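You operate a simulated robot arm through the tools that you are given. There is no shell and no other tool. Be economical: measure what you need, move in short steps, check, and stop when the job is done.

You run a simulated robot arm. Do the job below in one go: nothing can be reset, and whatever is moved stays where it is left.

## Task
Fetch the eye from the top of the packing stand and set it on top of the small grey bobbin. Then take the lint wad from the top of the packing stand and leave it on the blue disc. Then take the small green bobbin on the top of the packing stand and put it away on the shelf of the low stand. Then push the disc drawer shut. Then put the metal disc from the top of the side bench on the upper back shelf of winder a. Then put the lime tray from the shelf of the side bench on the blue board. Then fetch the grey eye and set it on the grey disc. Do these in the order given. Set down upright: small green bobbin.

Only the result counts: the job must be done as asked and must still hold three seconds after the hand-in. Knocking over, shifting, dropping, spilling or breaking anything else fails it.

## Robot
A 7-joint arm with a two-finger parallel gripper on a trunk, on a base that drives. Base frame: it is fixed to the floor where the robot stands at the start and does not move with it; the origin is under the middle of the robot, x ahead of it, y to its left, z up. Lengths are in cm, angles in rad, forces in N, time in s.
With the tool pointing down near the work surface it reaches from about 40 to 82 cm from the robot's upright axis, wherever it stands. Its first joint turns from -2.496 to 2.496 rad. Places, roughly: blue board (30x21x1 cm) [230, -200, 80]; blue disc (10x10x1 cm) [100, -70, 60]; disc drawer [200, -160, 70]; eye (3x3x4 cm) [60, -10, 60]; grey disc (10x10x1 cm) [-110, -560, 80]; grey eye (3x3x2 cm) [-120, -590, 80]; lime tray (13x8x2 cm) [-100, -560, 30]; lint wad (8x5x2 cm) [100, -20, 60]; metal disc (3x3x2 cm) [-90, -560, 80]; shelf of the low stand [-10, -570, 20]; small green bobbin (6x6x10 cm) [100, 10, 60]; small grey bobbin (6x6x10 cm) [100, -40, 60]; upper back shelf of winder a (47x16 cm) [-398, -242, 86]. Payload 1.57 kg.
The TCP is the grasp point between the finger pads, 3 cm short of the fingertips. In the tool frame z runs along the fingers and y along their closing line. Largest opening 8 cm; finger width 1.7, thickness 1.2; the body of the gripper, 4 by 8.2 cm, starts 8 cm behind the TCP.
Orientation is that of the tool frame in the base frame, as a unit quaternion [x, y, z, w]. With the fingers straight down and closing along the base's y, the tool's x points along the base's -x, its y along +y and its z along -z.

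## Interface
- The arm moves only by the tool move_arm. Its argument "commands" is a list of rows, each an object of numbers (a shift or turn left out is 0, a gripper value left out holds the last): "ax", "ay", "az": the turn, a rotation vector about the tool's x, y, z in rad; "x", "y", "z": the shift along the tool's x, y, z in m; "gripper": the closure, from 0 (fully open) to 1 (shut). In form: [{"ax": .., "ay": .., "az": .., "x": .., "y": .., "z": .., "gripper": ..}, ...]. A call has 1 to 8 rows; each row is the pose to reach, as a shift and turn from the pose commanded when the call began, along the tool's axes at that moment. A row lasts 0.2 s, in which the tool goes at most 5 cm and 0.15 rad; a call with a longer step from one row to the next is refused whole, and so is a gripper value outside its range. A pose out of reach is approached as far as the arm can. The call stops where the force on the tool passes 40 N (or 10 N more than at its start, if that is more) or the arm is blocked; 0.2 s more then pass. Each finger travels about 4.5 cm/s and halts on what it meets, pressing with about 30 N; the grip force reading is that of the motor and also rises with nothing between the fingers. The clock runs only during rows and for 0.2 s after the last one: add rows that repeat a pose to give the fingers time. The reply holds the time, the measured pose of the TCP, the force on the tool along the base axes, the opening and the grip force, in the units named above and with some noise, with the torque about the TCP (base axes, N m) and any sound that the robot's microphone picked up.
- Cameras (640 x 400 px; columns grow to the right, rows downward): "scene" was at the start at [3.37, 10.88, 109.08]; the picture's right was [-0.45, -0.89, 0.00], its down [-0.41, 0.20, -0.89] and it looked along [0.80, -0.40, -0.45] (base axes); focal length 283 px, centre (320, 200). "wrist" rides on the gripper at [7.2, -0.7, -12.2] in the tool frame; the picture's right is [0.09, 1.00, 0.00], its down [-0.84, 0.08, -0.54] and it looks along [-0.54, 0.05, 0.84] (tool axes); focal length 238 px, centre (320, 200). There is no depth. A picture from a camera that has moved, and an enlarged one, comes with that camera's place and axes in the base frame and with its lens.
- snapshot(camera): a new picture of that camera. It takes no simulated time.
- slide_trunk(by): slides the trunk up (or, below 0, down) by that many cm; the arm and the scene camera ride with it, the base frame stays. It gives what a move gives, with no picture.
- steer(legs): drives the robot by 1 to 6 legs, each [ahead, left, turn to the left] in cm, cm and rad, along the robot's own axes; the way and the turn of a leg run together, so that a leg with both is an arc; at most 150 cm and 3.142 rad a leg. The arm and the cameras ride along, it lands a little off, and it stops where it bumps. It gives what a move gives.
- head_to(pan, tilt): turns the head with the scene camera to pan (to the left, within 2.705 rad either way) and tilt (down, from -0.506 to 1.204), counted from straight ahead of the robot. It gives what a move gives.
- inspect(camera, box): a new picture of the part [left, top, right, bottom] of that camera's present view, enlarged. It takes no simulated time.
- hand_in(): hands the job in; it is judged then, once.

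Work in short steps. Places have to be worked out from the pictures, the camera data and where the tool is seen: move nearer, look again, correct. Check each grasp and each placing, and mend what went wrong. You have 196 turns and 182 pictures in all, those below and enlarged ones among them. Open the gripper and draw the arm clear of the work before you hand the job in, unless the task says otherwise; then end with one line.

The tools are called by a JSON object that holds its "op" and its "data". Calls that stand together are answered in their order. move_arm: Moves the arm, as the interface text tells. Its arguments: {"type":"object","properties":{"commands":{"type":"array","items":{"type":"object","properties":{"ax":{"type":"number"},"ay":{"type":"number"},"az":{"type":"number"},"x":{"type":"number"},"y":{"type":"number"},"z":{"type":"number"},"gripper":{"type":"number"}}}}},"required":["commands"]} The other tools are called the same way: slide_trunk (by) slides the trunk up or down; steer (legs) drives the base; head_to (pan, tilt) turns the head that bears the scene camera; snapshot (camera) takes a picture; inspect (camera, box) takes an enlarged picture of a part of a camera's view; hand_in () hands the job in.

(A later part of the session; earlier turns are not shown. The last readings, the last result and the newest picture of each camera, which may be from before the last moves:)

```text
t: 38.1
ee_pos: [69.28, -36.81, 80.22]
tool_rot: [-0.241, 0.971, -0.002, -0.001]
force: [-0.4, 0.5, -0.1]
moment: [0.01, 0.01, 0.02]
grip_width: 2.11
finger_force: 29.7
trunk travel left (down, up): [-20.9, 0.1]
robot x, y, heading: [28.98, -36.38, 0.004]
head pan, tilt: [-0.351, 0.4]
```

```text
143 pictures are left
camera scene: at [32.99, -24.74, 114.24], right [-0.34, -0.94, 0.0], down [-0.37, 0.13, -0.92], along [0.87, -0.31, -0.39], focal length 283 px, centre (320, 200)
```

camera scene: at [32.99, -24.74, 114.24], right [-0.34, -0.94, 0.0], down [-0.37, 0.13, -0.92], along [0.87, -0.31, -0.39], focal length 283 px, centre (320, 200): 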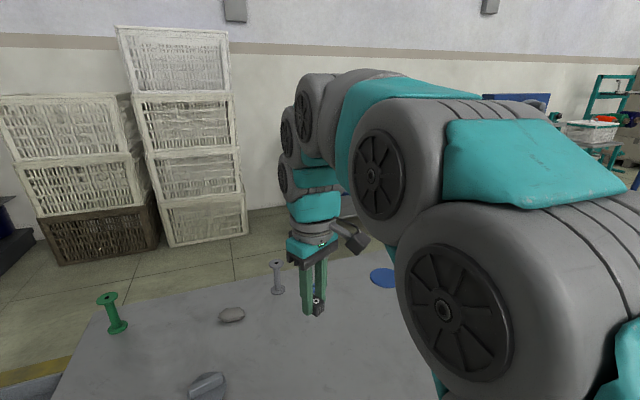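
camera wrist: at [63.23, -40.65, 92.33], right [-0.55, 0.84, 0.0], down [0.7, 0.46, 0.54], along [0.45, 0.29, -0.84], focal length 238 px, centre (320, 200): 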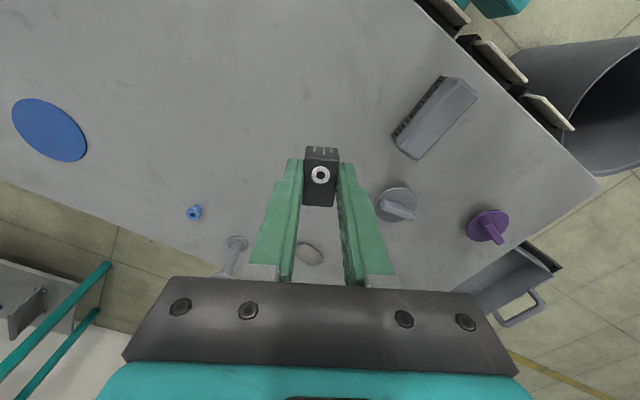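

Bin and crate block the left, trolley the right. From the reach model, leaning the tool outward by ~0.13 rad gives enough reach from here. I move over the bobbin with that lean, hovering at z≈71.

{"op": "move_arm", "data": {"commands": [{"x": -0.042, "y": -0.022, "z": 0.008, "ax": 0.01, "ay": -0.02}, {"x": -0.084, "y": -0.044, "z": 0.016, "ax": 0.02, "ay": -0.04}, {"x": -0.126, "y": -0.066, "z": 0.024, "ax": 0.03, "ay": -0.06}, {"x": -0.168, "y": -0.088, "z": 0.032, "ax": 0.04, "ay": -0.08}, {"x": -0.208, "y": -0.109, "z": 0.042, "ax": 0.05, "ay": -0.1}, {"x": -0.24, "y": -0.125, "z": 0.055, "ax": 0.061, "ay": -0.115}, {"x": -0.275, "y": -0.142, "z": 0.08, "ax": 0.061, "ay": -0.115}, {"x": -0.275, "y": -0.142, "z": 0.08, "ax": 0.061, "ay": -0.115}]}}

{"op": "snapshot", "data": {"camera": "wrist"}}

{"op": "snapshot", "data": {"camera": "scene"}}

```text
t: 39.9
ee_pos: [100.24, -36.57, 72.29]
tool_rot: [-0.24, 0.969, -0.017, 0.062]
force: [-0.7, 0.1, -0.4]
moment: [-0.04, 0.01, -0.02]
grip_width: 2.12
finger_force: 30.1
trunk travel left (down, up): [-20.9, 0.1]
robot x, y, heading: [29.15, -36.78, 0.004]
head pan, tilt: [-0.351, 0.4]
```

```text
142 pictures are left
camera wrist: at [92.79, -40.41, 83.56], right [-0.54, 0.84, -0.07], down [0.63, 0.46, 0.63], along [0.56, 0.29, -0.78], focal length 238 px, centre (320, 200)
```

wrist: 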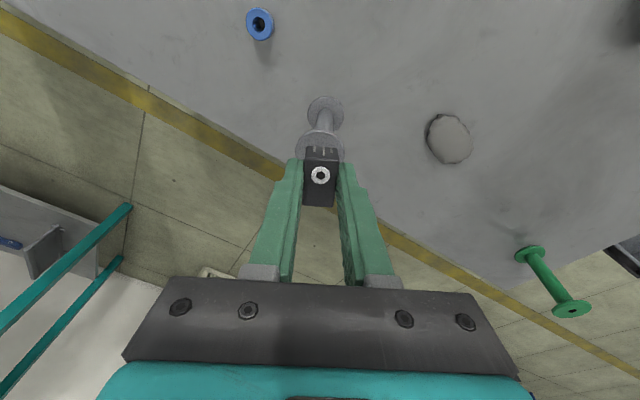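

```text
141 pictures are left
camera scene: at [33.01, -24.74, 114.24], right [-0.34, -0.94, 0.0], down [-0.37, 0.13, -0.92], along [0.87, -0.31, -0.39], focal length 283 px, centre (320, 200)
```

scene: 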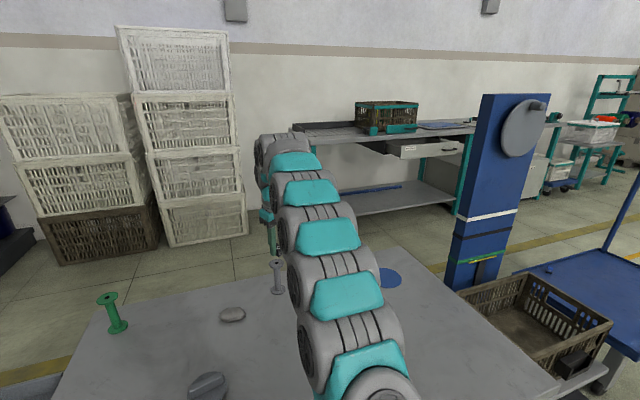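

Close; I zoom to fix the bobbin's top centre relative to the tool.

{"op": "inspect", "data": {"camera": "wrist", "box": [260, 85, 388, 165]}}

{"op": "inspect", "data": {"camera": "scene", "box": [220, 200, 348, 300]}}

```text
5.00 times, centred on (324, 125) of wrist
camera zoom: at [92.79, -40.41, 83.56], right [-0.54, 0.84, -0.07], down [0.63, 0.46, 0.63], along [0.56, 0.29, -0.78], focal length 1192 px, centre (300, 575)
```

zoom: 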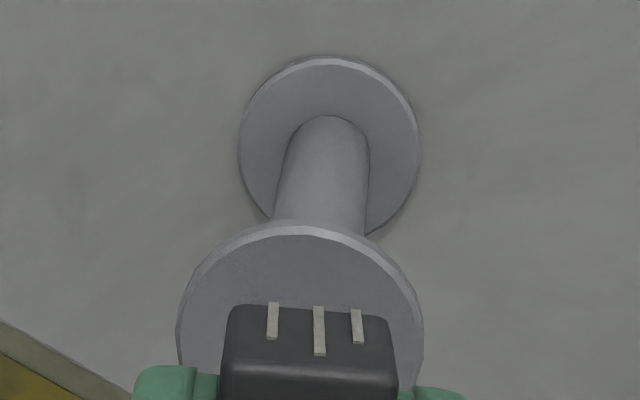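

```text
4.00 times, centred on (284, 250) of scene
camera zoom: at [33.01, -24.74, 114.24], right [-0.34, -0.94, 0.0], down [-0.37, 0.13, -0.92], along [0.87, -0.31, -0.39], focal length 1134 px, centre (464, 0)
```

zoom: 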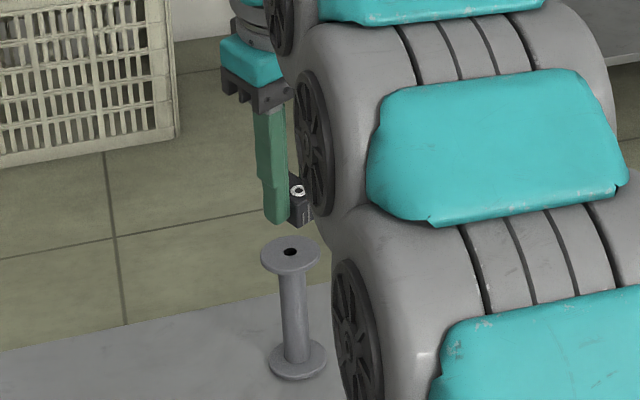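

Bobbin centre ≈(101.9, -36.4), flange top dia 4.3, z≈65. I centre the eye and lower to ~0.7 cm above.

{"op": "move_arm", "data": {"commands": [{"x": -0.01, "y": -0.0035, "z": 0.0}, {"x": -0.01, "y": -0.0035, "z": 0.02}, {"x": -0.01, "y": -0.0035, "z": 0.028}, {"x": -0.01, "y": -0.0035, "z": 0.028}]}}

{"op": "inspect", "data": {"camera": "wrist", "box": [256, 85, 384, 165]}}

{"op": "inspect", "data": {"camera": "scene", "box": [220, 200, 348, 300]}}

```text
t: 40.9
ee_pos: [101.86, -36.32, 69.45]
tool_rot: [-0.24, 0.969, -0.018, 0.062]
force: [-0.4, 0.3, -0.8]
moment: [0.0, -0.05, 0.03]
grip_width: 2.1
finger_force: 30.0
trunk travel left (down, up): [-20.9, 0.1]
robot x, y, heading: [29.21, -36.43, 0.007]
head pan, tilt: [-0.351, 0.4]
```

```text
5.00 times, centred on (320, 125) of wrist
camera zoom: at [94.19, -40.2, 80.75], right [-0.54, 0.84, -0.07], down [0.63, 0.46, 0.63], along [0.56, 0.29, -0.78], focal length 1192 px, centre (320, 575)
```

zoom: 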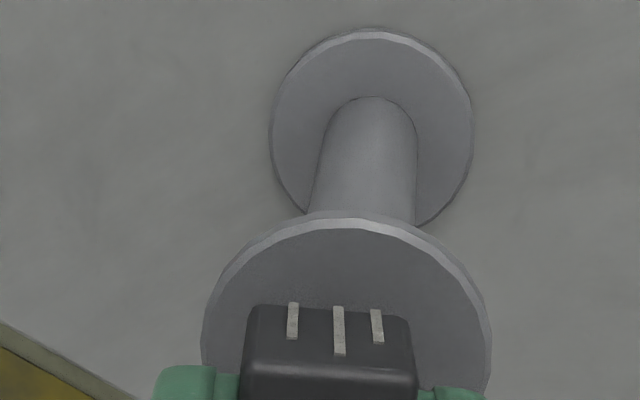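

```text
4.00 times, centred on (284, 250) of scene
camera zoom: at [33.01, -24.74, 114.24], right [-0.34, -0.94, 0.0], down [-0.37, 0.13, -0.92], along [0.87, -0.31, -0.39], focal length 1134 px, centre (464, 0)
```

zoom: 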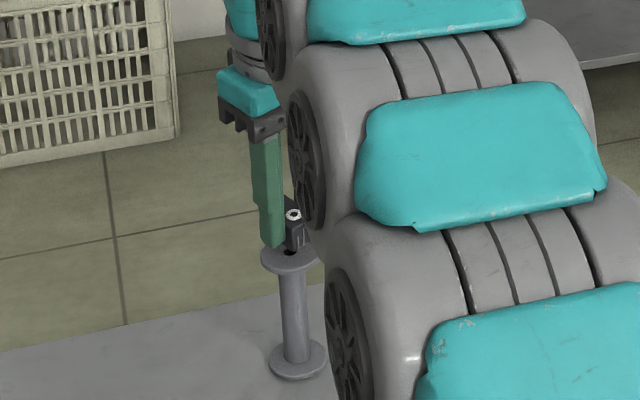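

The eye should move ~0.5 cm inward and 0.25 left. I correct and lower in small steps until light contact.

{"op": "move_arm", "data": {"commands": [{"x": 0.005, "y": 0.0025, "z": 0.0}, {"x": 0.0055, "y": 0.0025, "z": 0.004}, {"x": 0.0055, "y": 0.003, "z": 0.006}, {"x": 0.0055, "y": 0.003, "z": 0.008}, {"x": 0.0055, "y": 0.003, "z": 0.008}]}}

{"op": "inspect", "data": {"camera": "wrist", "box": [256, 85, 384, 165]}}

{"op": "inspect", "data": {"camera": "scene", "box": [250, 230, 330, 280]}}

```text
t: 42.1
ee_pos: [101.3, -36.3, 68.48]
tool_rot: [-0.24, 0.968, -0.018, 0.062]
force: [0.2, -0.8, -0.4]
moment: [-0.01, 0.01, 0.01]
grip_width: 2.09
finger_force: 29.8
trunk travel left (down, up): [-20.9, 0.1]
robot x, y, heading: [29.28, -36.62, 0.007]
head pan, tilt: [-0.351, 0.4]
```

```text
5.00 times, centred on (320, 125) of wrist
camera zoom: at [93.66, -40.14, 79.89], right [-0.54, 0.84, -0.07], down [0.63, 0.46, 0.63], along [0.56, 0.29, -0.78], focal length 1192 px, centre (320, 575)
```

zoom: 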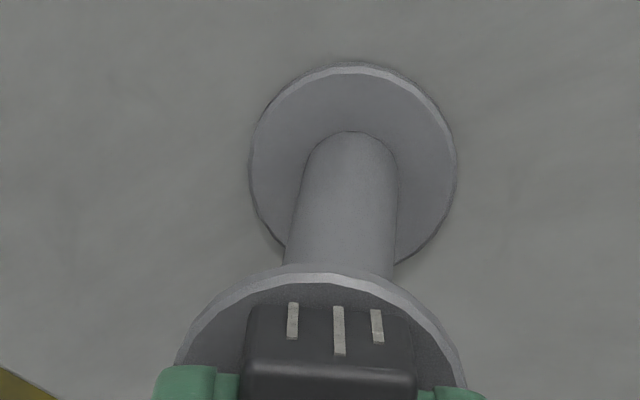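

```text
8.00 times, centred on (290, 255) of scene
camera zoom: at [33.01, -24.74, 114.24], right [-0.34, -0.94, 0.0], down [-0.37, 0.13, -0.92], along [0.87, -0.31, -0.39], focal length 2267 px, centre (560, -240)
```

zoom: 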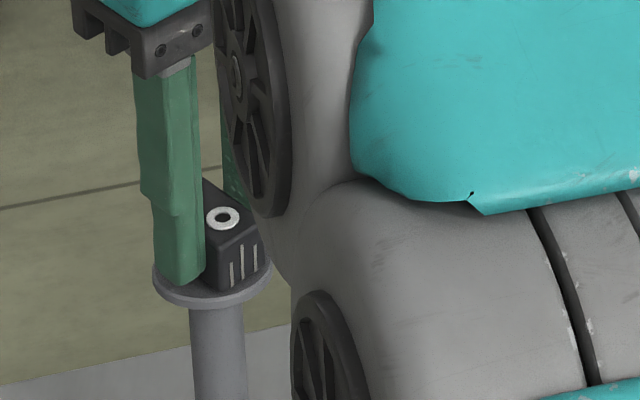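

Well centred. I lower in fine steps watching the force.

{"op": "move_arm", "data": {"commands": [{"x": 0.0002, "y": 0.0001, "z": 0.0015}, {"x": 0.0002, "y": 0.0001, "z": 0.0025}, {"x": 0.0002, "y": 0.0001, "z": 0.0025}]}}

{"op": "inspect", "data": {"camera": "wrist", "box": [256, 85, 384, 165]}}

{"op": "inspect", "data": {"camera": "scene", "box": [250, 230, 330, 280]}}

```text
t: 42.9
ee_pos: [101.21, -36.17, 68.53]
tool_rot: [-0.241, 0.968, -0.018, 0.062]
force: [-1.0, 0.4, 10.0]
moment: [0.02, 0.17, 0.01]
grip_width: 2.06
finger_force: 30.2
trunk travel left (down, up): [-20.9, 0.1]
robot x, y, heading: [29.07, -36.72, 0.008]
head pan, tilt: [-0.351, 0.4]
```

```text
5.00 times, centred on (320, 125) of wrist
camera zoom: at [93.64, -40.07, 79.72], right [-0.54, 0.84, -0.07], down [0.63, 0.46, 0.63], along [0.56, 0.29, -0.78], focal length 1192 px, centre (320, 575)
```

zoom: 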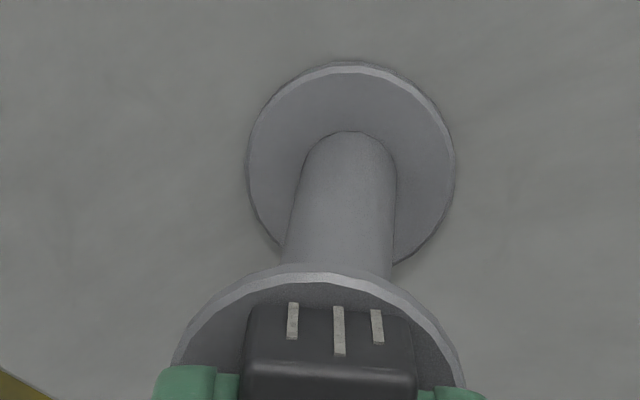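

```text
8.00 times, centred on (290, 255) of scene
camera zoom: at [32.96, -24.74, 114.26], right [-0.34, -0.94, 0.0], down [-0.37, 0.13, -0.92], along [0.87, -0.31, -0.39], focal length 2267 px, centre (560, -240)
```

zoom: 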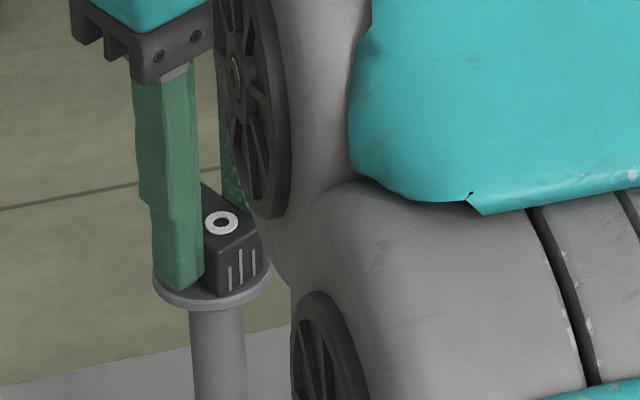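

Contact at 10 N. I lift 0.4 cm, take out the lean (shifting 0.3 cm outward to keep the eye centred) and look.

{"op": "move_arm", "data": {"commands": [{"z": -0.004}, {"x": -0.0015, "y": -0.0007, "z": -0.004, "ax": -0.03, "ay": 0.06}, {"x": -0.0026, "y": -0.0014, "z": -0.004, "ax": -0.061, "ay": 0.115}, {"x": -0.0026, "y": -0.0014, "z": -0.004, "ax": -0.061, "ay": 0.115}]}}

{"op": "inspect", "data": {"camera": "wrist", "box": [256, 95, 384, 175]}}

{"op": "inspect", "data": {"camera": "scene", "box": [250, 230, 330, 280]}}

```text
t: 43.9
ee_pos: [101.49, -36.26, 68.92]
tool_rot: [-0.242, 0.97, -0.002, -0.001]
force: [-0.4, 0.2, -0.5]
moment: [0.01, 0.0, -0.02]
grip_width: 2.08
finger_force: 30.0
trunk travel left (down, up): [-20.9, 0.1]
robot x, y, heading: [29.36, -36.29, 0.006]
head pan, tilt: [-0.351, 0.4]
```

```text
5.00 times, centred on (320, 135) of wrist
camera zoom: at [95.41, -40.12, 81.03], right [-0.55, 0.84, 0.0], down [0.7, 0.46, 0.54], along [0.45, 0.29, -0.84], focal length 1192 px, centre (320, 525)
```

zoom: 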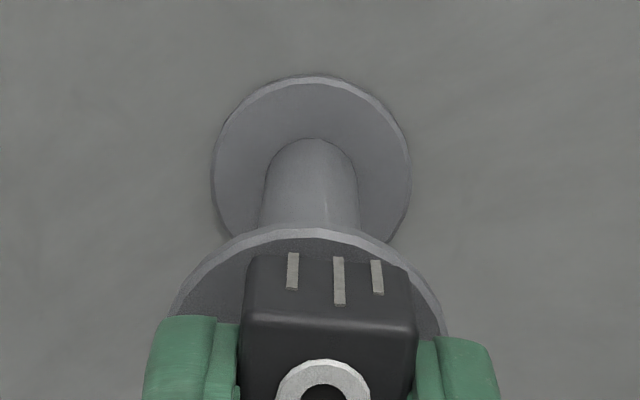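

```text
8.00 times, centred on (290, 255) of scene
camera zoom: at [33.01, -24.74, 114.24], right [-0.34, -0.94, 0.0], down [-0.37, 0.13, -0.92], along [0.87, -0.31, -0.39], focal length 2267 px, centre (560, -240)
```

zoom: 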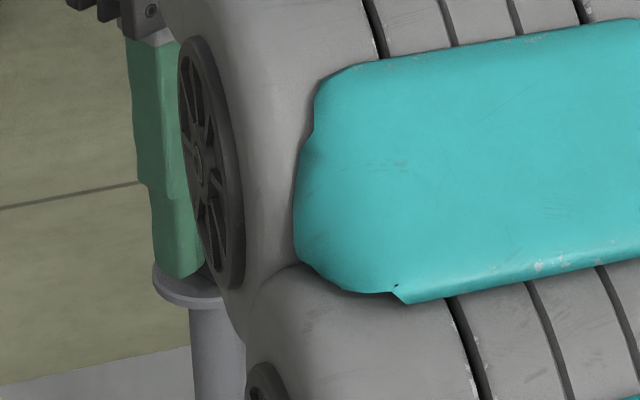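

Lean removed and still in reach. Shift 0.35 out, 0.25 right, then lower to contact.

{"op": "move_arm", "data": {"commands": [{"x": -0.0035, "y": -0.0025}, {"x": -0.0035, "y": -0.0025, "z": 0.003}, {"x": -0.0035, "y": -0.0025, "z": 0.005}, {"x": -0.0035, "y": -0.0025, "z": 0.006}, {"x": -0.0035, "y": -0.0025, "z": 0.006}]}}

{"op": "inspect", "data": {"camera": "wrist", "box": [256, 95, 384, 175]}}

```text
t: 45.1
ee_pos: [101.88, -36.25, 68.34]
tool_rot: [-0.241, 0.971, -0.002, -0.001]
force: [0.5, 0.3, 5.5]
moment: [0.06, -0.02, 0.02]
grip_width: 2.09
finger_force: 30.1
trunk travel left (down, up): [-20.9, 0.1]
robot x, y, heading: [29.28, -36.66, 0.003]
head pan, tilt: [-0.351, 0.4]
```

```text
5.00 times, centred on (320, 135) of wrist
camera zoom: at [95.82, -40.16, 80.43], right [-0.55, 0.84, 0.0], down [0.7, 0.46, 0.54], along [0.45, 0.29, -0.84], focal length 1192 px, centre (320, 525)
```

zoom: 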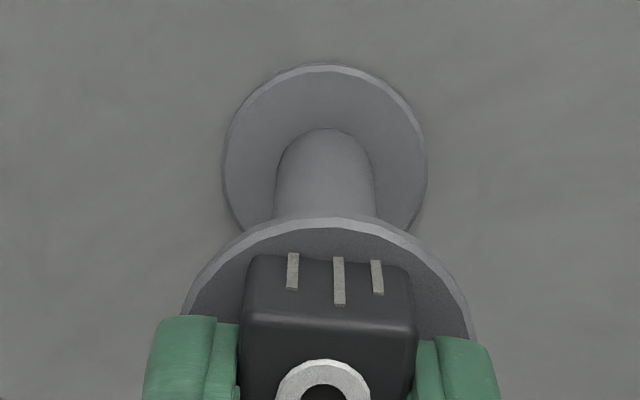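

Centred and resting with 5.5 N. I open and rise straight up.

{"op": "move_arm", "data": {"commands": [{"gripper": 0.5}, {"gripper": 0.5}, {"gripper": 0.4}, {"z": -0.02}, {"z": -0.05}, {"z": -0.08, "x": 0.02}, {"z": -0.08, "x": 0.05}, {"z": -0.08, "x": 0.05}]}}

{"op": "snapshot", "data": {"camera": "wrist"}}

{"op": "inspect", "data": {"camera": "scene", "box": [220, 200, 348, 300]}}

```text
t: 46.9
ee_pos: [97.09, -38.04, 74.76]
tool_rot: [-0.242, 0.97, -0.002, -0.001]
force: [0.3, 0.1, 0.4]
moment: [-0.02, -0.01, -0.03]
grip_width: 4.8
finger_force: 0.1
out of reach, approached as far as the arm can: row 4, 5, 6, 7, 8
trunk travel left (down, up): [-20.9, 0.1]
robot x, y, heading: [29.07, -36.91, 0.003]
head pan, tilt: [-0.351, 0.4]
```

```text
129 pictures are left
camera wrist: at [91.08, -41.96, 86.87], right [-0.55, 0.84, 0.0], down [0.7, 0.46, 0.54], along [0.45, 0.29, -0.84], focal length 238 px, centre (320, 200)
```

wrist: 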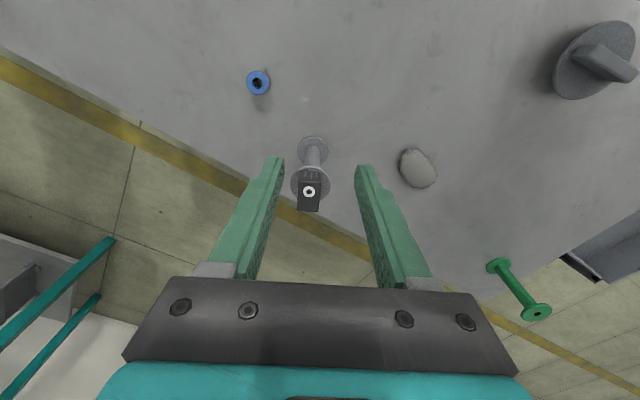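

```text
4.00 times, centred on (284, 250) of scene
camera zoom: at [33.01, -24.74, 114.24], right [-0.34, -0.94, 0.0], down [-0.37, 0.13, -0.92], along [0.87, -0.31, -0.39], focal length 1134 px, centre (464, 0)
```

zoom: 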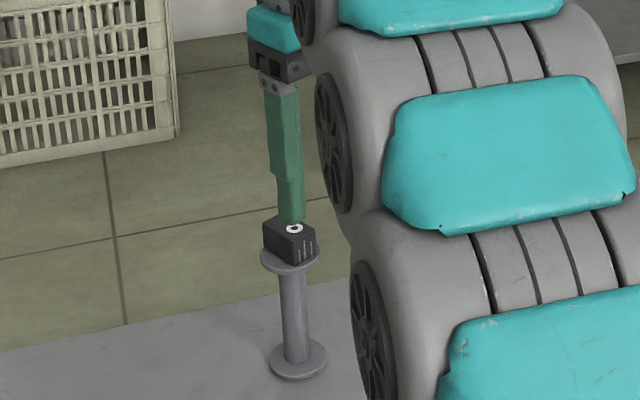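

The eye rests on the bobbin. Next the lint wad at about (95.3, -22.5), long axis mostly along y: I turn the tool so the fingers close along x and hover above.

{"op": "move_arm", "data": {"commands": [{"x": -0.008, "y": 0.025, "az": -0.14, "gripper": 0.0}, {"x": -0.017, "y": 0.05, "z": 0.0, "az": -0.28}, {"x": -0.027, "y": 0.075, "z": 0.01, "az": -0.42}, {"x": -0.037, "y": 0.1, "z": 0.02, "az": -0.56}, {"x": -0.045, "y": 0.125, "z": 0.03, "az": -0.7}, {"x": -0.054, "y": 0.147, "z": 0.035, "az": -0.81}, {"x": -0.054, "y": 0.147, "z": 0.035, "az": -0.81}]}}

{"op": "snapshot", "data": {"camera": "wrist"}}

{"op": "snapshot", "data": {"camera": "scene"}}

```text
t: 48.5
ee_pos: [95.12, -22.57, 71.52]
tool_rot: [-0.604, 0.797, -0.002, -0.002]
force: [-0.1, 0.5, -0.2]
moment: [-0.03, -0.02, 0.01]
grip_width: 8.0
finger_force: 0.1
trunk travel left (down, up): [-20.9, 0.1]
robot x, y, heading: [29.33, -36.55, 0.001]
head pan, tilt: [-0.351, 0.4]
```

```text
127 pictures are left
camera wrist: at [93.62, -29.6, 83.56], right [-0.98, 0.18, 0.0], down [0.15, 0.83, 0.54], along [0.1, 0.53, -0.84], focal length 238 px, centre (320, 200)
```

wrist: 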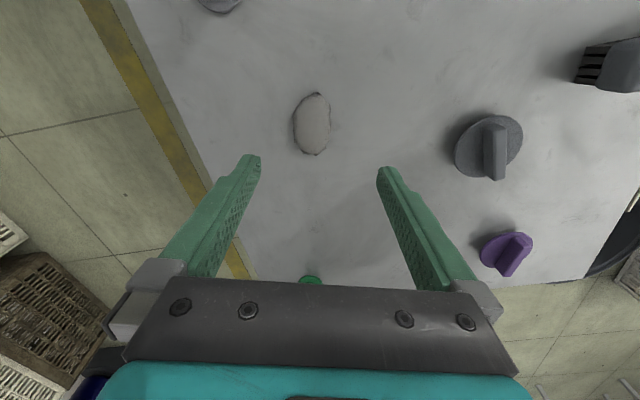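

```text
126 pictures are left
camera scene: at [33.01, -24.73, 114.24], right [-0.34, -0.94, 0.0], down [-0.37, 0.13, -0.92], along [0.87, -0.31, -0.39], focal length 283 px, centre (320, 200)
```

scene: 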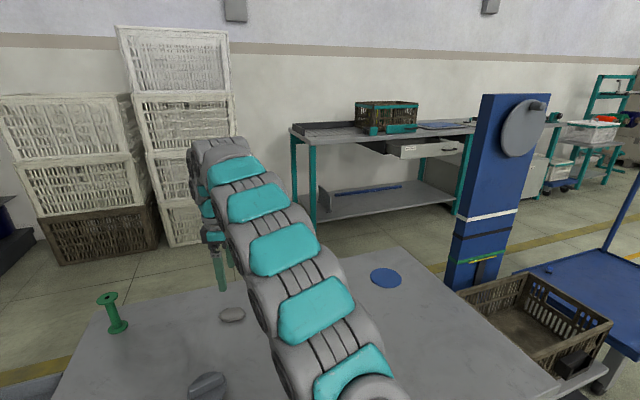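

The wad sits 0.9 cm off along tool −y, aligned. I descend to TCP z ≈58.3 and close.

{"op": "move_arm", "data": {"commands": [{"y": -0.009, "z": 0.04}, {"y": -0.009, "z": 0.085}, {"y": -0.009, "z": 0.12}, {"y": -0.009, "z": 0.132}, {"y": -0.009, "z": 0.132, "gripper": 1.0}, {"y": -0.009, "z": 0.132, "gripper": 1.0}, {"y": -0.009, "z": 0.132, "gripper": 1.0}, {"y": -0.009, "z": 0.132, "gripper": 1.0}]}}

{"op": "snapshot", "data": {"camera": "wrist"}}

```text
t: 50.3
ee_pos: [95.72, -23.11, 58.13]
tool_rot: [-0.604, 0.797, -0.002, -0.002]
force: [0.3, -0.6, -0.2]
moment: [-0.02, -0.01, 0.04]
grip_width: 4.34
finger_force: 30.1
trunk travel left (down, up): [-20.9, 0.1]
robot x, y, heading: [29.54, -36.43, 0.004]
head pan, tilt: [-0.351, 0.4]
```

```text
125 pictures are left
camera wrist: at [94.42, -30.07, 70.26], right [-0.98, 0.18, 0.0], down [0.15, 0.83, 0.54], along [0.1, 0.53, -0.84], focal length 238 px, centre (320, 200)
```

wrist: 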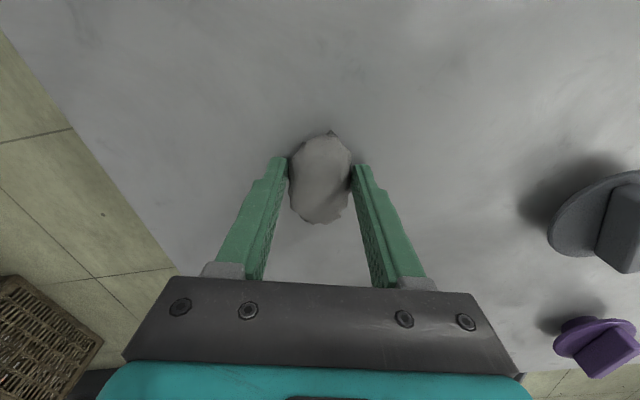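

The wad is gripped at 4.34 cm. I lift and pull back a bit before carrying it around the eye-bobbin.

{"op": "move_arm", "data": {"commands": [{"z": -0.03}, {"z": -0.07, "x": 0.005, "y": 0.02}, {"z": -0.11, "x": 0.012, "y": 0.045}, {"z": -0.15, "x": 0.022, "y": 0.077}, {"z": -0.17, "x": -0.02, "y": 0.09}, {"z": -0.17, "x": -0.065, "y": 0.09}, {"z": -0.17, "x": -0.065, "y": 0.09}]}}

{"op": "snapshot", "data": {"camera": "wrist"}}

```text
refused: row 4 steps farther than a row can; nothing moved
```

```text
124 pictures are left
camera wrist: at [94.42, -30.07, 70.26], right [-0.98, 0.18, 0.0], down [0.15, 0.83, 0.54], along [0.1, 0.53, -0.84], focal length 238 px, centre (320, 200)
```

wrist: 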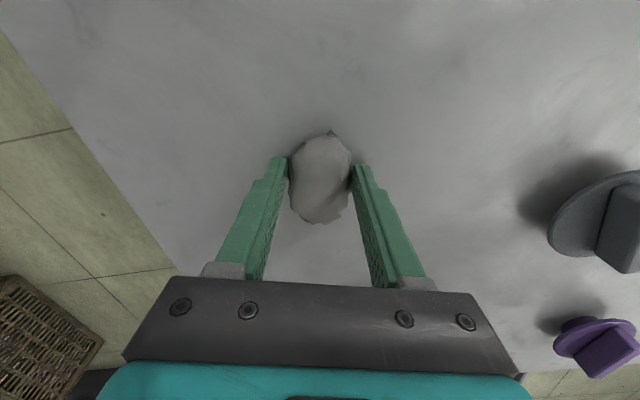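

One step was too long, nothing moved. I redo it: lift, pull back 14 cm from the back edge, then go right.

{"op": "move_arm", "data": {"commands": [{"z": -0.03}, {"z": -0.065, "x": 0.006, "y": 0.02}, {"z": -0.1, "x": 0.014, "y": 0.05}, {"z": -0.13, "x": 0.023, "y": 0.085}, {"z": -0.15, "x": 0.034, "y": 0.12}, {"z": -0.16, "x": 0.06, "y": 0.135}, {"z": -0.16, "x": 0.105, "y": 0.125}, {"z": -0.16, "x": 0.15, "y": 0.11}]}}

{"op": "snapshot", "data": {"camera": "wrist"}}

```text
t: 52.1
ee_pos: [81.06, -34.34, 74.09]
tool_rot: [-0.604, 0.797, -0.002, -0.002]
force: [0.0, 0.7, -0.3]
moment: [-0.02, 0.02, 0.02]
grip_width: 4.29
finger_force: 30.4
trunk travel left (down, up): [-20.9, 0.1]
robot x, y, heading: [28.99, -36.47, 0.003]
head pan, tilt: [-0.351, 0.4]
```

```text
123 pictures are left
camera wrist: at [79.85, -41.32, 86.2], right [-0.98, 0.18, 0.0], down [0.15, 0.83, 0.54], along [0.1, 0.53, -0.84], focal length 238 px, centre (320, 200)
```

wrist: 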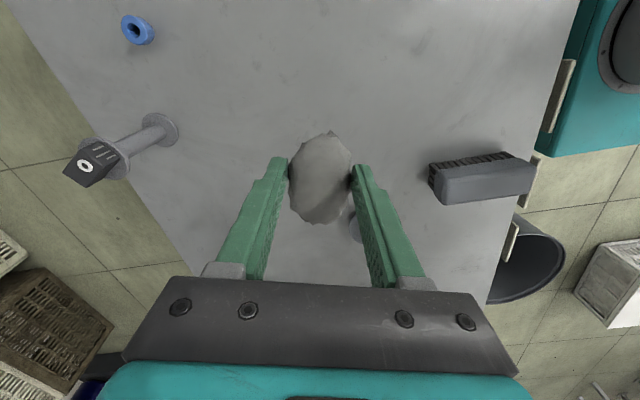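

Held; carry toward the blue disc near (95.7, -69).

{"op": "move_arm", "data": {"commands": [{"x": 0.037, "y": -0.027}, {"x": 0.074, "y": -0.053, "z": 0.005}, {"x": 0.111, "y": -0.08, "z": 0.01}, {"x": 0.148, "y": -0.107, "z": 0.015}, {"x": 0.185, "y": -0.134, "z": 0.02}, {"x": 0.222, "y": -0.16, "z": 0.03}, {"x": 0.259, "y": -0.187, "z": 0.035}, {"x": 0.259, "y": -0.187, "z": 0.035}]}}

{"op": "snapshot", "data": {"camera": "wrist"}}

{"op": "head_to", "data": {"pan": -0.6, "tilt": 0.6}}

{"op": "snapshot", "data": {"camera": "scene"}}

```text
t: 53.9
ee_pos: [92.27, -64.66, 70.79]
tool_rot: [-0.604, 0.797, -0.001, -0.002]
force: [0.3, -0.1, -0.2]
moment: [0.01, 0.02, 0.02]
grip_width: 4.27
finger_force: 30.0
trunk travel left (down, up): [-20.9, 0.1]
robot x, y, heading: [29.29, -36.37, 0.006]
head pan, tilt: [-0.351, 0.4]
```

```text
122 pictures are left
camera wrist: at [90.99, -71.56, 83.0], right [-0.98, 0.18, 0.0], down [0.15, 0.83, 0.54], along [0.1, 0.53, -0.84], focal length 238 px, centre (320, 200)
```

wrist: 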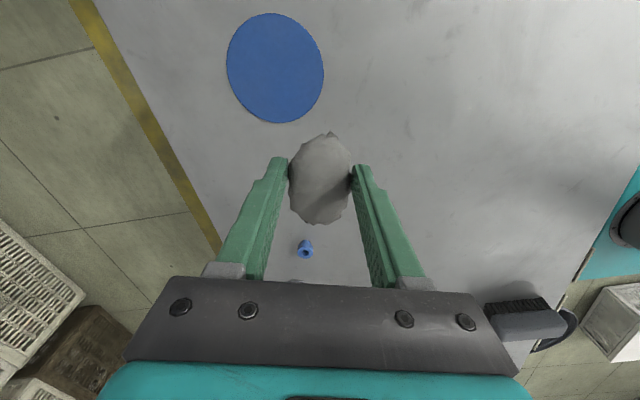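

```text
t: 54.7
ee_pos: [92.29, -64.55, 70.82]
tool_rot: [-0.604, 0.797, -0.002, -0.001]
force: [-0.3, 0.1, 0.1]
moment: [0.02, -0.02, 0.01]
grip_width: 4.26
finger_force: 29.9
trunk travel left (down, up): [-20.9, 0.1]
robot x, y, heading: [29.39, -36.55, 0.007]
head pan, tilt: [-0.6, 0.6]
```

```text
121 pictures are left
camera scene: at [31.61, -26.56, 112.43], right [-0.56, -0.83, 0.0], down [-0.47, 0.32, -0.83], along [0.68, -0.46, -0.56], focal length 283 px, centre (320, 200)
```

scene: 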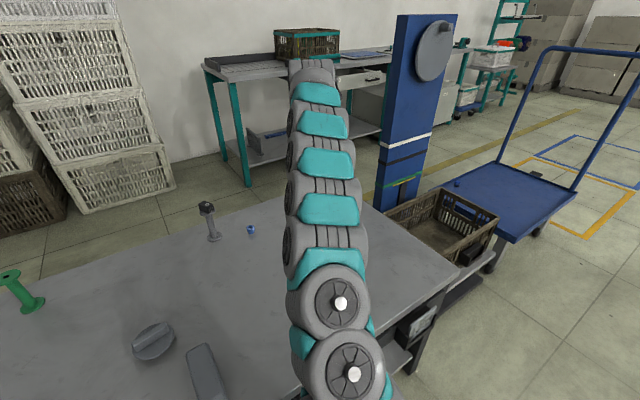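

Disc centre ≈(95.7, -70.7). I bring the wad over it and lower to just above contact.

{"op": "move_arm", "data": {"commands": [{"x": 0.015, "y": -0.015, "z": 0.035}, {"x": 0.03, "y": -0.03, "z": 0.06}, {"x": 0.045, "y": -0.045, "z": 0.085}, {"x": 0.0495, "y": -0.049, "z": 0.1}, {"x": 0.0495, "y": -0.049, "z": 0.11}, {"x": 0.0495, "y": -0.049, "z": 0.115}, {"x": 0.0495, "y": -0.049, "z": 0.115}]}}

{"op": "snapshot", "data": {"camera": "wrist"}}

```text
t: 56.3
ee_pos: [95.33, -70.39, 59.08]
tool_rot: [-0.604, 0.797, 0.0, -0.002]
force: [-1.0, 0.1, -0.1]
moment: [-0.02, 0.0, 0.01]
grip_width: 4.29
finger_force: 30.6
trunk travel left (down, up): [-20.9, 0.1]
robot x, y, heading: [29.08, -36.81, 0.004]
head pan, tilt: [-0.6, 0.6]
```

```text
120 pictures are left
camera wrist: at [94.11, -77.33, 71.27], right [-0.98, 0.18, 0.0], down [0.15, 0.83, 0.54], along [0.1, 0.53, -0.84], focal length 238 px, centre (320, 200)
```

wrist: 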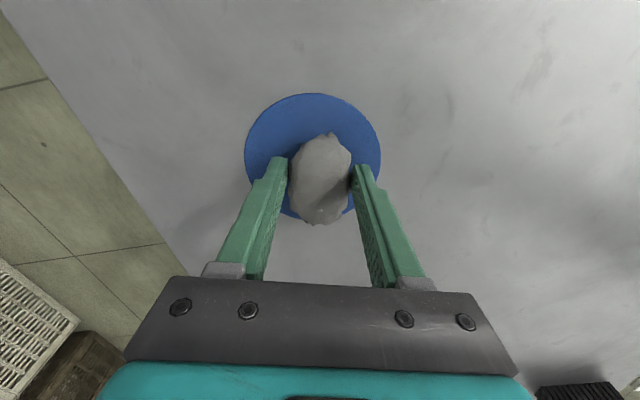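

I shift 0.9 cm along tool x, -0.5 along y, to centre it, and lower the last bit.

{"op": "move_arm", "data": {"commands": [{"x": 0.009, "y": -0.005}, {"x": 0.009, "y": -0.005, "z": 0.004}, {"x": 0.009, "y": -0.005, "z": 0.006}, {"x": 0.009, "y": -0.005, "z": 0.006}]}}

{"op": "snapshot", "data": {"camera": "wrist"}}

```text
t: 57.3
ee_pos: [95.72, -71.34, 58.6]
tool_rot: [-0.604, 0.797, -0.001, -0.003]
force: [-0.3, -0.4, -0.6]
moment: [0.0, 0.03, -0.03]
grip_width: 4.27
finger_force: 30.4
trunk travel left (down, up): [-20.9, 0.1]
robot x, y, heading: [29.27, -36.58, 0.001]
head pan, tilt: [-0.6, 0.6]
```

```text
119 pictures are left
camera wrist: at [94.4, -78.4, 70.76], right [-0.98, 0.18, 0.0], down [0.15, 0.83, 0.54], along [0.1, 0.53, -0.84], focal length 238 px, centre (320, 200)
```

wrist: 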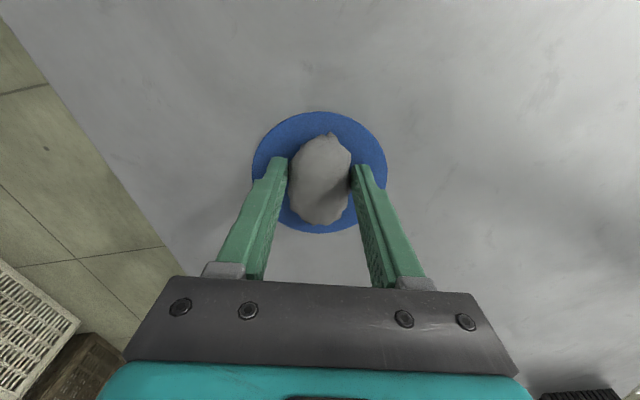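

Centred, just above the disc. I open slightly here (without touching the disc) and rise.

{"op": "move_arm", "data": {"commands": [{"gripper": 0.3}, {"gripper": 0.3}, {"z": -0.02, "gripper": 0.3}, {"z": -0.05}, {"z": -0.08, "x": -0.02, "y": 0.02}, {"z": -0.11, "x": -0.03, "y": 0.05}, {"z": -0.11, "x": -0.03, "y": 0.05}]}}

{"op": "snapshot", "data": {"camera": "wrist"}}

```text
t: 58.9
ee_pos: [91.57, -67.02, 69.68]
tool_rot: [-0.604, 0.797, -0.001, -0.002]
force: [-0.5, -0.4, 0.8]
moment: [-0.05, 0.02, -0.03]
grip_width: 5.59
finger_force: 0.1
trunk travel left (down, up): [-20.9, 0.1]
robot x, y, heading: [28.94, -36.33, 0.004]
head pan, tilt: [-0.6, 0.6]
```

```text
118 pictures are left
camera wrist: at [90.36, -74.12, 81.85], right [-0.98, 0.18, 0.0], down [0.15, 0.83, 0.54], along [0.1, 0.53, -0.84], focal length 238 px, centre (320, 200)
```

wrist: 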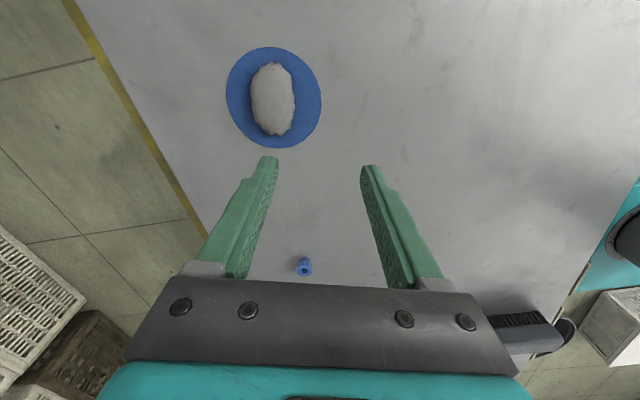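

Wad rests on the blue disc. Next the green bobbin at about (102, 5.7). I retract and turn the tool back straight.

{"op": "move_arm", "data": {"commands": [{"x": -0.015, "y": 0.04, "z": -0.015, "az": 0.14}, {"x": -0.045, "y": 0.075, "z": -0.03, "az": 0.28}, {"x": -0.075, "y": 0.11, "z": -0.045, "az": 0.42}, {"x": -0.11, "y": 0.14, "z": -0.06, "az": 0.56}, {"x": -0.145, "y": 0.17, "z": -0.07, "az": 0.7}, {"x": -0.18, "y": 0.2, "z": -0.08, "az": 0.84}, {"x": -0.215, "y": 0.22, "z": -0.09, "az": 0.98}, {"x": -0.244, "y": 0.24, "z": -0.1, "az": 1.12}]}}

{"op": "steer", "data": {"legs": [[-4, 0, 0], [0, 18, 0]]}}

{"op": "head_to", "data": {"pan": 0.35, "tilt": 0.8}}

{"op": "snapshot", "data": {"camera": "scene"}}

```text
t: 60.7
ee_pos: [75.08, -37.24, 79.42]
tool_rot: [-0.088, 0.996, -0.001, -0.002]
force: [-0.1, 0.1, 0.1]
moment: [-0.01, 0.0, -0.02]
grip_width: 5.6
finger_force: 0.1
trunk travel left (down, up): [-20.9, 0.1]
robot x, y, heading: [29.2, -36.56, 0.007]
head pan, tilt: [-0.6, 0.6]
```

```text
t: 62.7
ee_pos: [71.15, -19.22, 79.52]
tool_rot: [-0.087, 0.996, -0.002, -0.001]
force: [-0.2, 0.3, -0.4]
moment: [0.01, -0.02, -0.01]
grip_width: 5.61
finger_force: 0.0
trunk travel left (down, up): [-20.9, 0.1]
robot x, y, heading: [25.32, -18.48, 0.002]
head pan, tilt: [-0.6, 0.6]
```

```text
t: 63.9
ee_pos: [71.06, -19.24, 79.53]
tool_rot: [-0.087, 0.996, -0.001, -0.002]
force: [0.4, 0.2, 1.0]
moment: [-0.02, 0.01, 0.02]
grip_width: 5.6
finger_force: 0.0
trunk travel left (down, up): [-20.9, 0.1]
robot x, y, heading: [25.21, -18.48, 0.004]
head pan, tilt: [0.351, 0.799]
```

```text
117 pictures are left
camera scene: at [27.82, -0.69, 110.73], right [0.35, -0.94, 0.0], down [-0.67, -0.25, -0.7], along [0.65, 0.24, -0.72], focal length 283 px, centre (320, 200)
```

scene: 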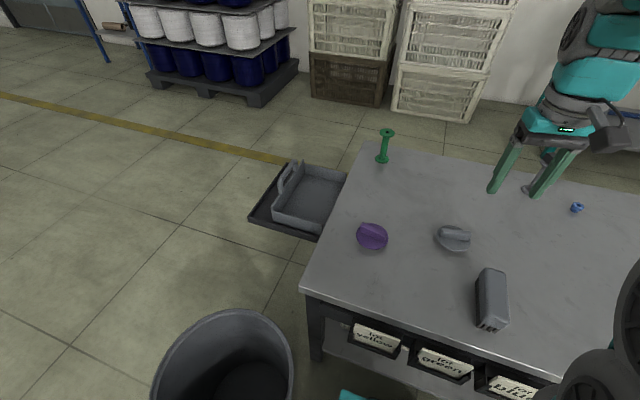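

I zoom onto the green bobbin to fix its place.

{"op": "inspect", "data": {"camera": "scene", "box": [340, 115, 420, 175]}}

```text
6.67 times, centred on (380, 145) of scene
camera zoom: at [27.82, -0.69, 110.73], right [0.35, -0.94, 0.0], down [-0.67, -0.25, -0.7], along [0.65, 0.24, -0.72], focal length 1889 px, centre (-80, 567)
```

zoom: 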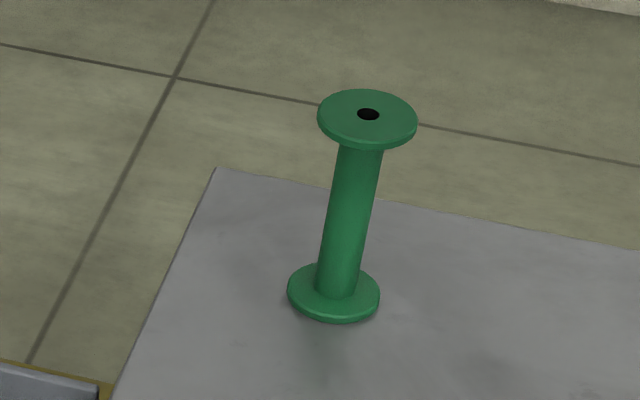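

Green bobbin centre ≈(101.7, 5.9), 10 tall. I plan to grip its shaft with the tool leaning 50° outward, so it can later go into a low shelf. First align the tool in y, straight and open.

{"op": "move_arm", "data": {"commands": [{"x": -0.014, "y": 0.04, "az": 0.05, "gripper": 0.0}, {"x": -0.028, "y": 0.08, "az": 0.1}, {"x": -0.042, "y": 0.12, "az": 0.15}, {"x": -0.056, "y": 0.16, "az": 0.175}, {"x": -0.07, "y": 0.2, "az": 0.175}, {"x": -0.083, "y": 0.239, "az": 0.175}, {"x": -0.083, "y": 0.239, "az": 0.175}]}}

```text
t: 65.5
ee_pos: [74.97, 5.69, 79.27]
tool_rot: [-0.001, 1.0, -0.002, -0.001]
force: [0.4, -0.7, -0.1]
moment: [-0.02, 0.03, 0.01]
grip_width: 8.01
finger_force: 0.0
trunk travel left (down, up): [-20.9, 0.1]
robot x, y, heading: [25.24, -18.57, 0.0]
head pan, tilt: [0.351, 0.799]
```

Now lean the tool outward 0.873 rad while moving forward and down to (88, 5.9, 71).

{"op": "move_arm", "data": {"commands": [{"x": -0.02, "z": 0.01, "ay": -0.145}, {"x": -0.045, "z": 0.02, "ay": -0.29}, {"x": -0.07, "z": 0.035, "ay": -0.436}, {"x": -0.095, "z": 0.05, "ay": -0.582}, {"x": -0.12, "y": 0.002, "z": 0.065, "ay": -0.728}, {"x": -0.135, "y": 0.002, "z": 0.08, "ay": -0.873}, {"x": -0.135, "y": 0.002, "z": 0.08, "ay": -0.873}]}}

{"op": "snapshot", "data": {"camera": "wrist"}}

{"op": "snapshot", "data": {"camera": "scene"}}

```text
t: 67.1
ee_pos: [88.74, 5.88, 71.35]
tool_rot: [-0.001, 0.906, -0.001, 0.424]
force: [-0.3, -0.7, 0.0]
moment: [0.02, -0.02, -0.03]
grip_width: 7.99
finger_force: 0.0
trunk travel left (down, up): [-20.9, 0.1]
robot x, y, heading: [25.29, -18.69, 0.0]
head pan, tilt: [0.351, 0.799]
```

```text
115 pictures are left
camera wrist: at [74.78, 5.2, 73.6], right [-0.06, 1.0, -0.07], down [0.12, 0.08, 0.99], along [0.99, 0.05, -0.13], focal length 238 px, centre (320, 200)
```

wrist: 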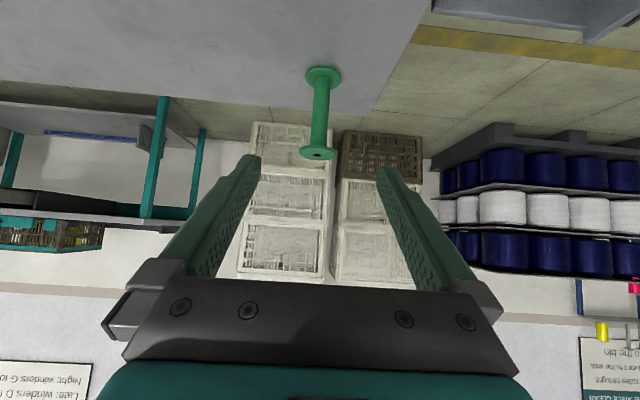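

```text
114 pictures are left
camera scene: at [27.82, -0.67, 110.73], right [0.35, -0.94, 0.0], down [-0.67, -0.25, -0.7], along [0.65, 0.24, -0.72], focal length 283 px, centre (320, 200)
```

scene: 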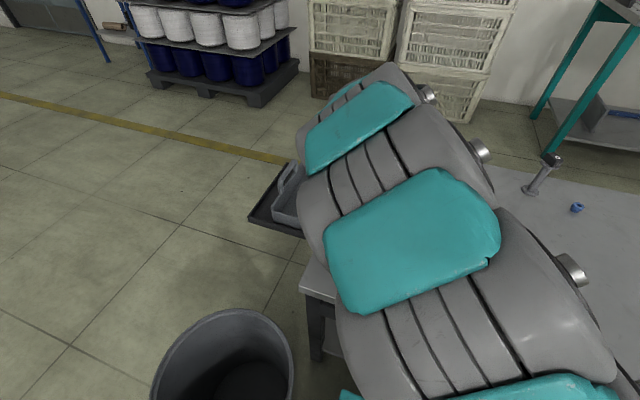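

Bobbin at ≈(101.2, 5.8) in tool coordinates. I descend at x≈90 to z 60.3, then check before sliding in.

{"op": "move_arm", "data": {"commands": [{"x": 0.025, "z": 0.027}, {"x": 0.051, "z": 0.054}, {"x": 0.0763, "z": 0.081}, {"x": 0.0763, "z": 0.081}]}}

{"op": "snapshot", "data": {"camera": "wrist"}}

```text
t: 68.1
ee_pos: [89.83, 5.77, 60.26]
tool_rot: [0.0, 0.907, -0.003, 0.422]
force: [-0.4, -0.8, -0.2]
moment: [0.03, 0.02, -0.04]
grip_width: 8.01
finger_force: 0.1
trunk travel left (down, up): [-20.9, 0.1]
robot x, y, heading: [25.0, -18.56, -0.001]
head pan, tilt: [0.351, 0.799]
```

```text
113 pictures are left
camera wrist: at [75.88, 5.19, 62.61], right [-0.06, 1.0, -0.07], down [0.12, 0.08, 0.99], along [0.99, 0.05, -0.13], focal length 238 px, centre (320, 200)
```

wrist: 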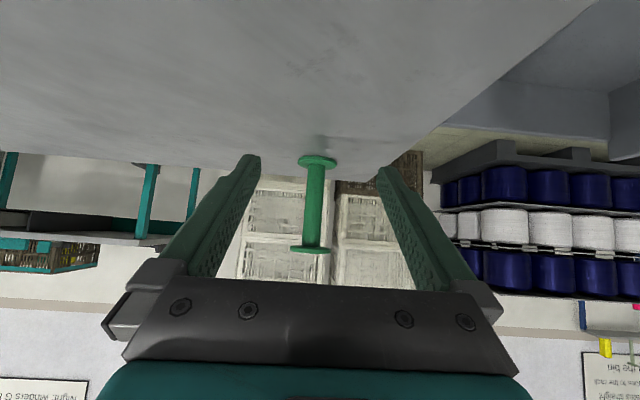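

Aligned. I slide in 11 cm horizontally and close on the shaft.

{"op": "move_arm", "data": {"commands": [{"x": -0.024, "y": 0.001, "z": 0.0286}, {"x": -0.048, "y": 0.001, "z": 0.0572}, {"x": -0.0715, "y": 0.001, "z": 0.0855}, {"x": -0.0715, "y": 0.001, "z": 0.0855}]}}

{"op": "snapshot", "data": {"camera": "wrist"}}

```text
t: 69.1
ee_pos: [101.13, 5.82, 60.42]
tool_rot: [-0.001, 0.907, -0.002, 0.421]
force: [-0.4, -0.3, 0.1]
moment: [-0.02, 0.03, -0.01]
grip_width: 8.0
finger_force: 0.1
trunk travel left (down, up): [-20.9, 0.1]
robot x, y, heading: [25.51, -18.39, 0.004]
head pan, tilt: [0.351, 0.799]
```

```text
112 pictures are left
camera wrist: at [87.17, 5.27, 62.69], right [-0.06, 1.0, -0.08], down [0.12, 0.08, 0.99], along [0.99, 0.05, -0.13], focal length 238 px, centre (320, 200)
```

wrist: 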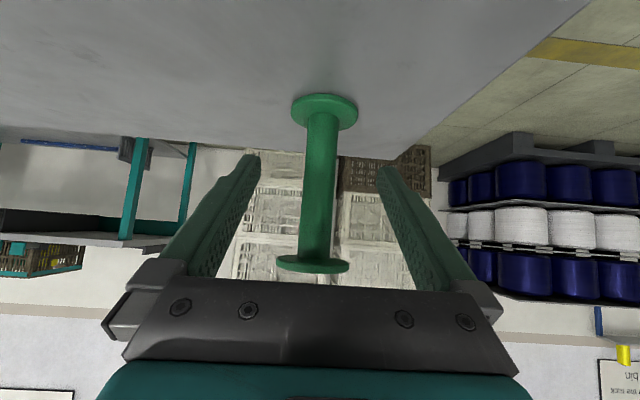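

Almost there; nudge 0.5 cm further and close.

{"op": "move_arm", "data": {"commands": [{"x": -0.0032, "z": 0.0038}, {"x": -0.0032, "z": 0.0038, "gripper": 1.0}, {"x": -0.0032, "z": 0.0038, "gripper": 1.0}, {"x": -0.0032, "z": 0.0038, "gripper": 1.0}, {"x": -0.0032, "z": 0.0038, "gripper": 1.0}, {"x": -0.0032, "z": 0.0038, "gripper": 1.0}, {"x": -0.0032, "z": 0.0038, "gripper": 1.0}]}}

{"op": "snapshot", "data": {"camera": "wrist"}}

```text
t: 70.7
ee_pos: [101.64, 6.0, 60.4]
tool_rot: [-0.001, 0.906, -0.002, 0.422]
force: [0.9, -0.4, 0.6]
moment: [-0.01, -0.01, -0.01]
grip_width: 1.86
finger_force: 30.1
trunk travel left (down, up): [-20.9, 0.1]
robot x, y, heading: [25.22, -18.47, 0.006]
head pan, tilt: [0.351, 0.799]
```

```text
111 pictures are left
camera wrist: at [87.63, 5.31, 62.67], right [-0.06, 1.0, -0.07], down [0.12, 0.08, 0.99], along [0.99, 0.05, -0.13], focal length 238 px, centre (320, 200)
```

wrist: 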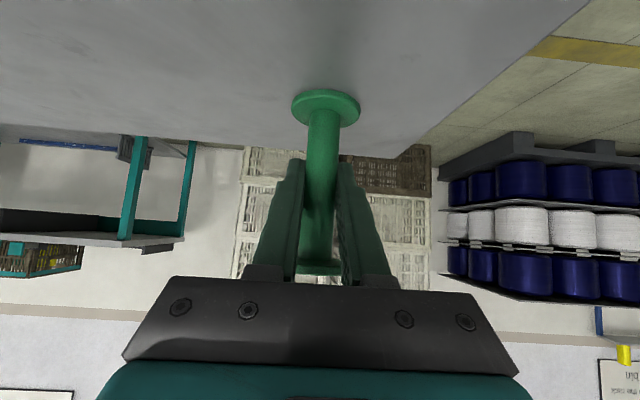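

Gripped at 1.86 cm. I lift straight up, then retract.

{"op": "move_arm", "data": {"commands": [{"x": -0.023, "z": -0.0193}, {"x": -0.0536, "z": -0.045}, {"x": -0.0843, "z": -0.0707}, {"x": -0.08, "z": -0.1065}, {"x": -0.059, "z": -0.1475}, {"x": -0.0301, "z": -0.182}, {"x": -0.0012, "z": -0.2164}, {"x": 0.0277, "z": -0.2509}]}}

{"op": "snapshot", "data": {"camera": "wrist"}}

{"op": "head_to", "data": {"pan": -1.6, "tilt": 0.3}}

{"op": "snapshot", "data": {"camera": "scene"}}

```text
t: 72.5
ee_pos: [80.54, 5.74, 73.67]
tool_rot: [0.001, 0.909, -0.002, 0.416]
force: [0.1, -1.0, 0.2]
moment: [0.02, 0.0, 0.02]
grip_width: 1.83
finger_force: 30.6
trunk travel left (down, up): [-20.9, 0.1]
robot x, y, heading: [24.84, -18.53, 0.008]
head pan, tilt: [0.351, 0.799]
```

```text
110 pictures are left
camera wrist: at [66.53, 5.19, 76.06], right [-0.05, 1.0, -0.07], down [0.14, 0.08, 0.99], along [0.99, 0.04, -0.14], focal length 238 px, centre (320, 200)
```

wrist: 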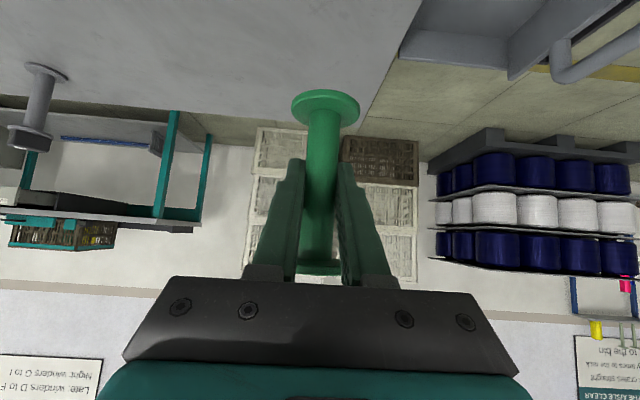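

```text
t: 74.4
ee_pos: [80.44, 6.0, 74.19]
tool_rot: [0.0, 0.907, -0.004, 0.421]
force: [0.1, 0.5, -0.1]
moment: [-0.02, 0.01, 0.0]
grip_width: 1.81
finger_force: 30.4
trunk travel left (down, up): [-20.9, 0.1]
robot x, y, heading: [25.43, -18.43, 0.004]
head pan, tilt: [-1.6, 0.3]
```

```text
109 pictures are left
camera scene: at [29.17, -0.71, 115.17], right [0.3, -0.96, 0.0], down [-0.28, -0.09, -0.96], along [0.91, 0.28, -0.3], focal length 283 px, centre (320, 200)
```

scene: 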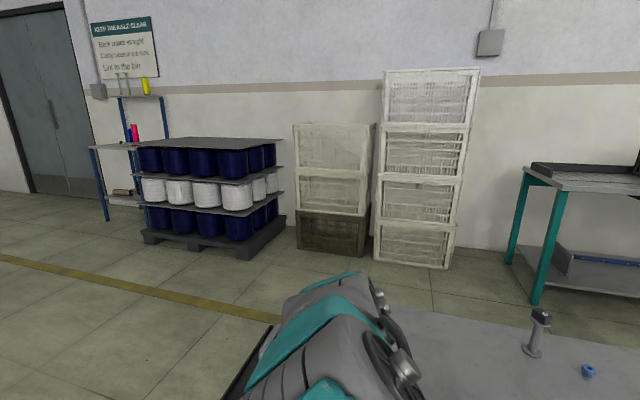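

Head picture seems stale; snapshot again toward the right.

{"op": "snapshot", "data": {"camera": "scene"}}

```text
108 pictures are left
camera scene: at [29.17, -0.71, 115.17], right [0.3, -0.96, 0.0], down [-0.28, -0.09, -0.96], along [0.91, 0.28, -0.3], focal length 283 px, centre (320, 200)
```

scene: 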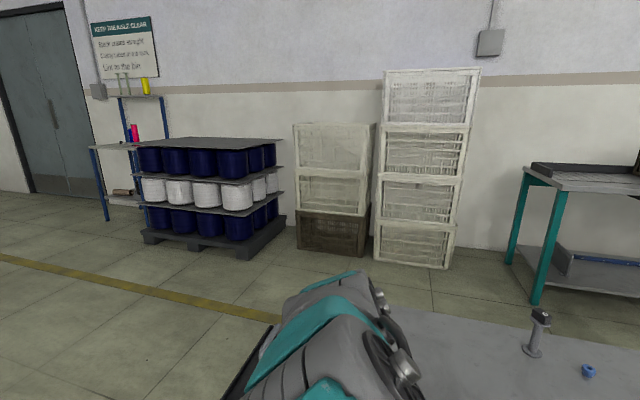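

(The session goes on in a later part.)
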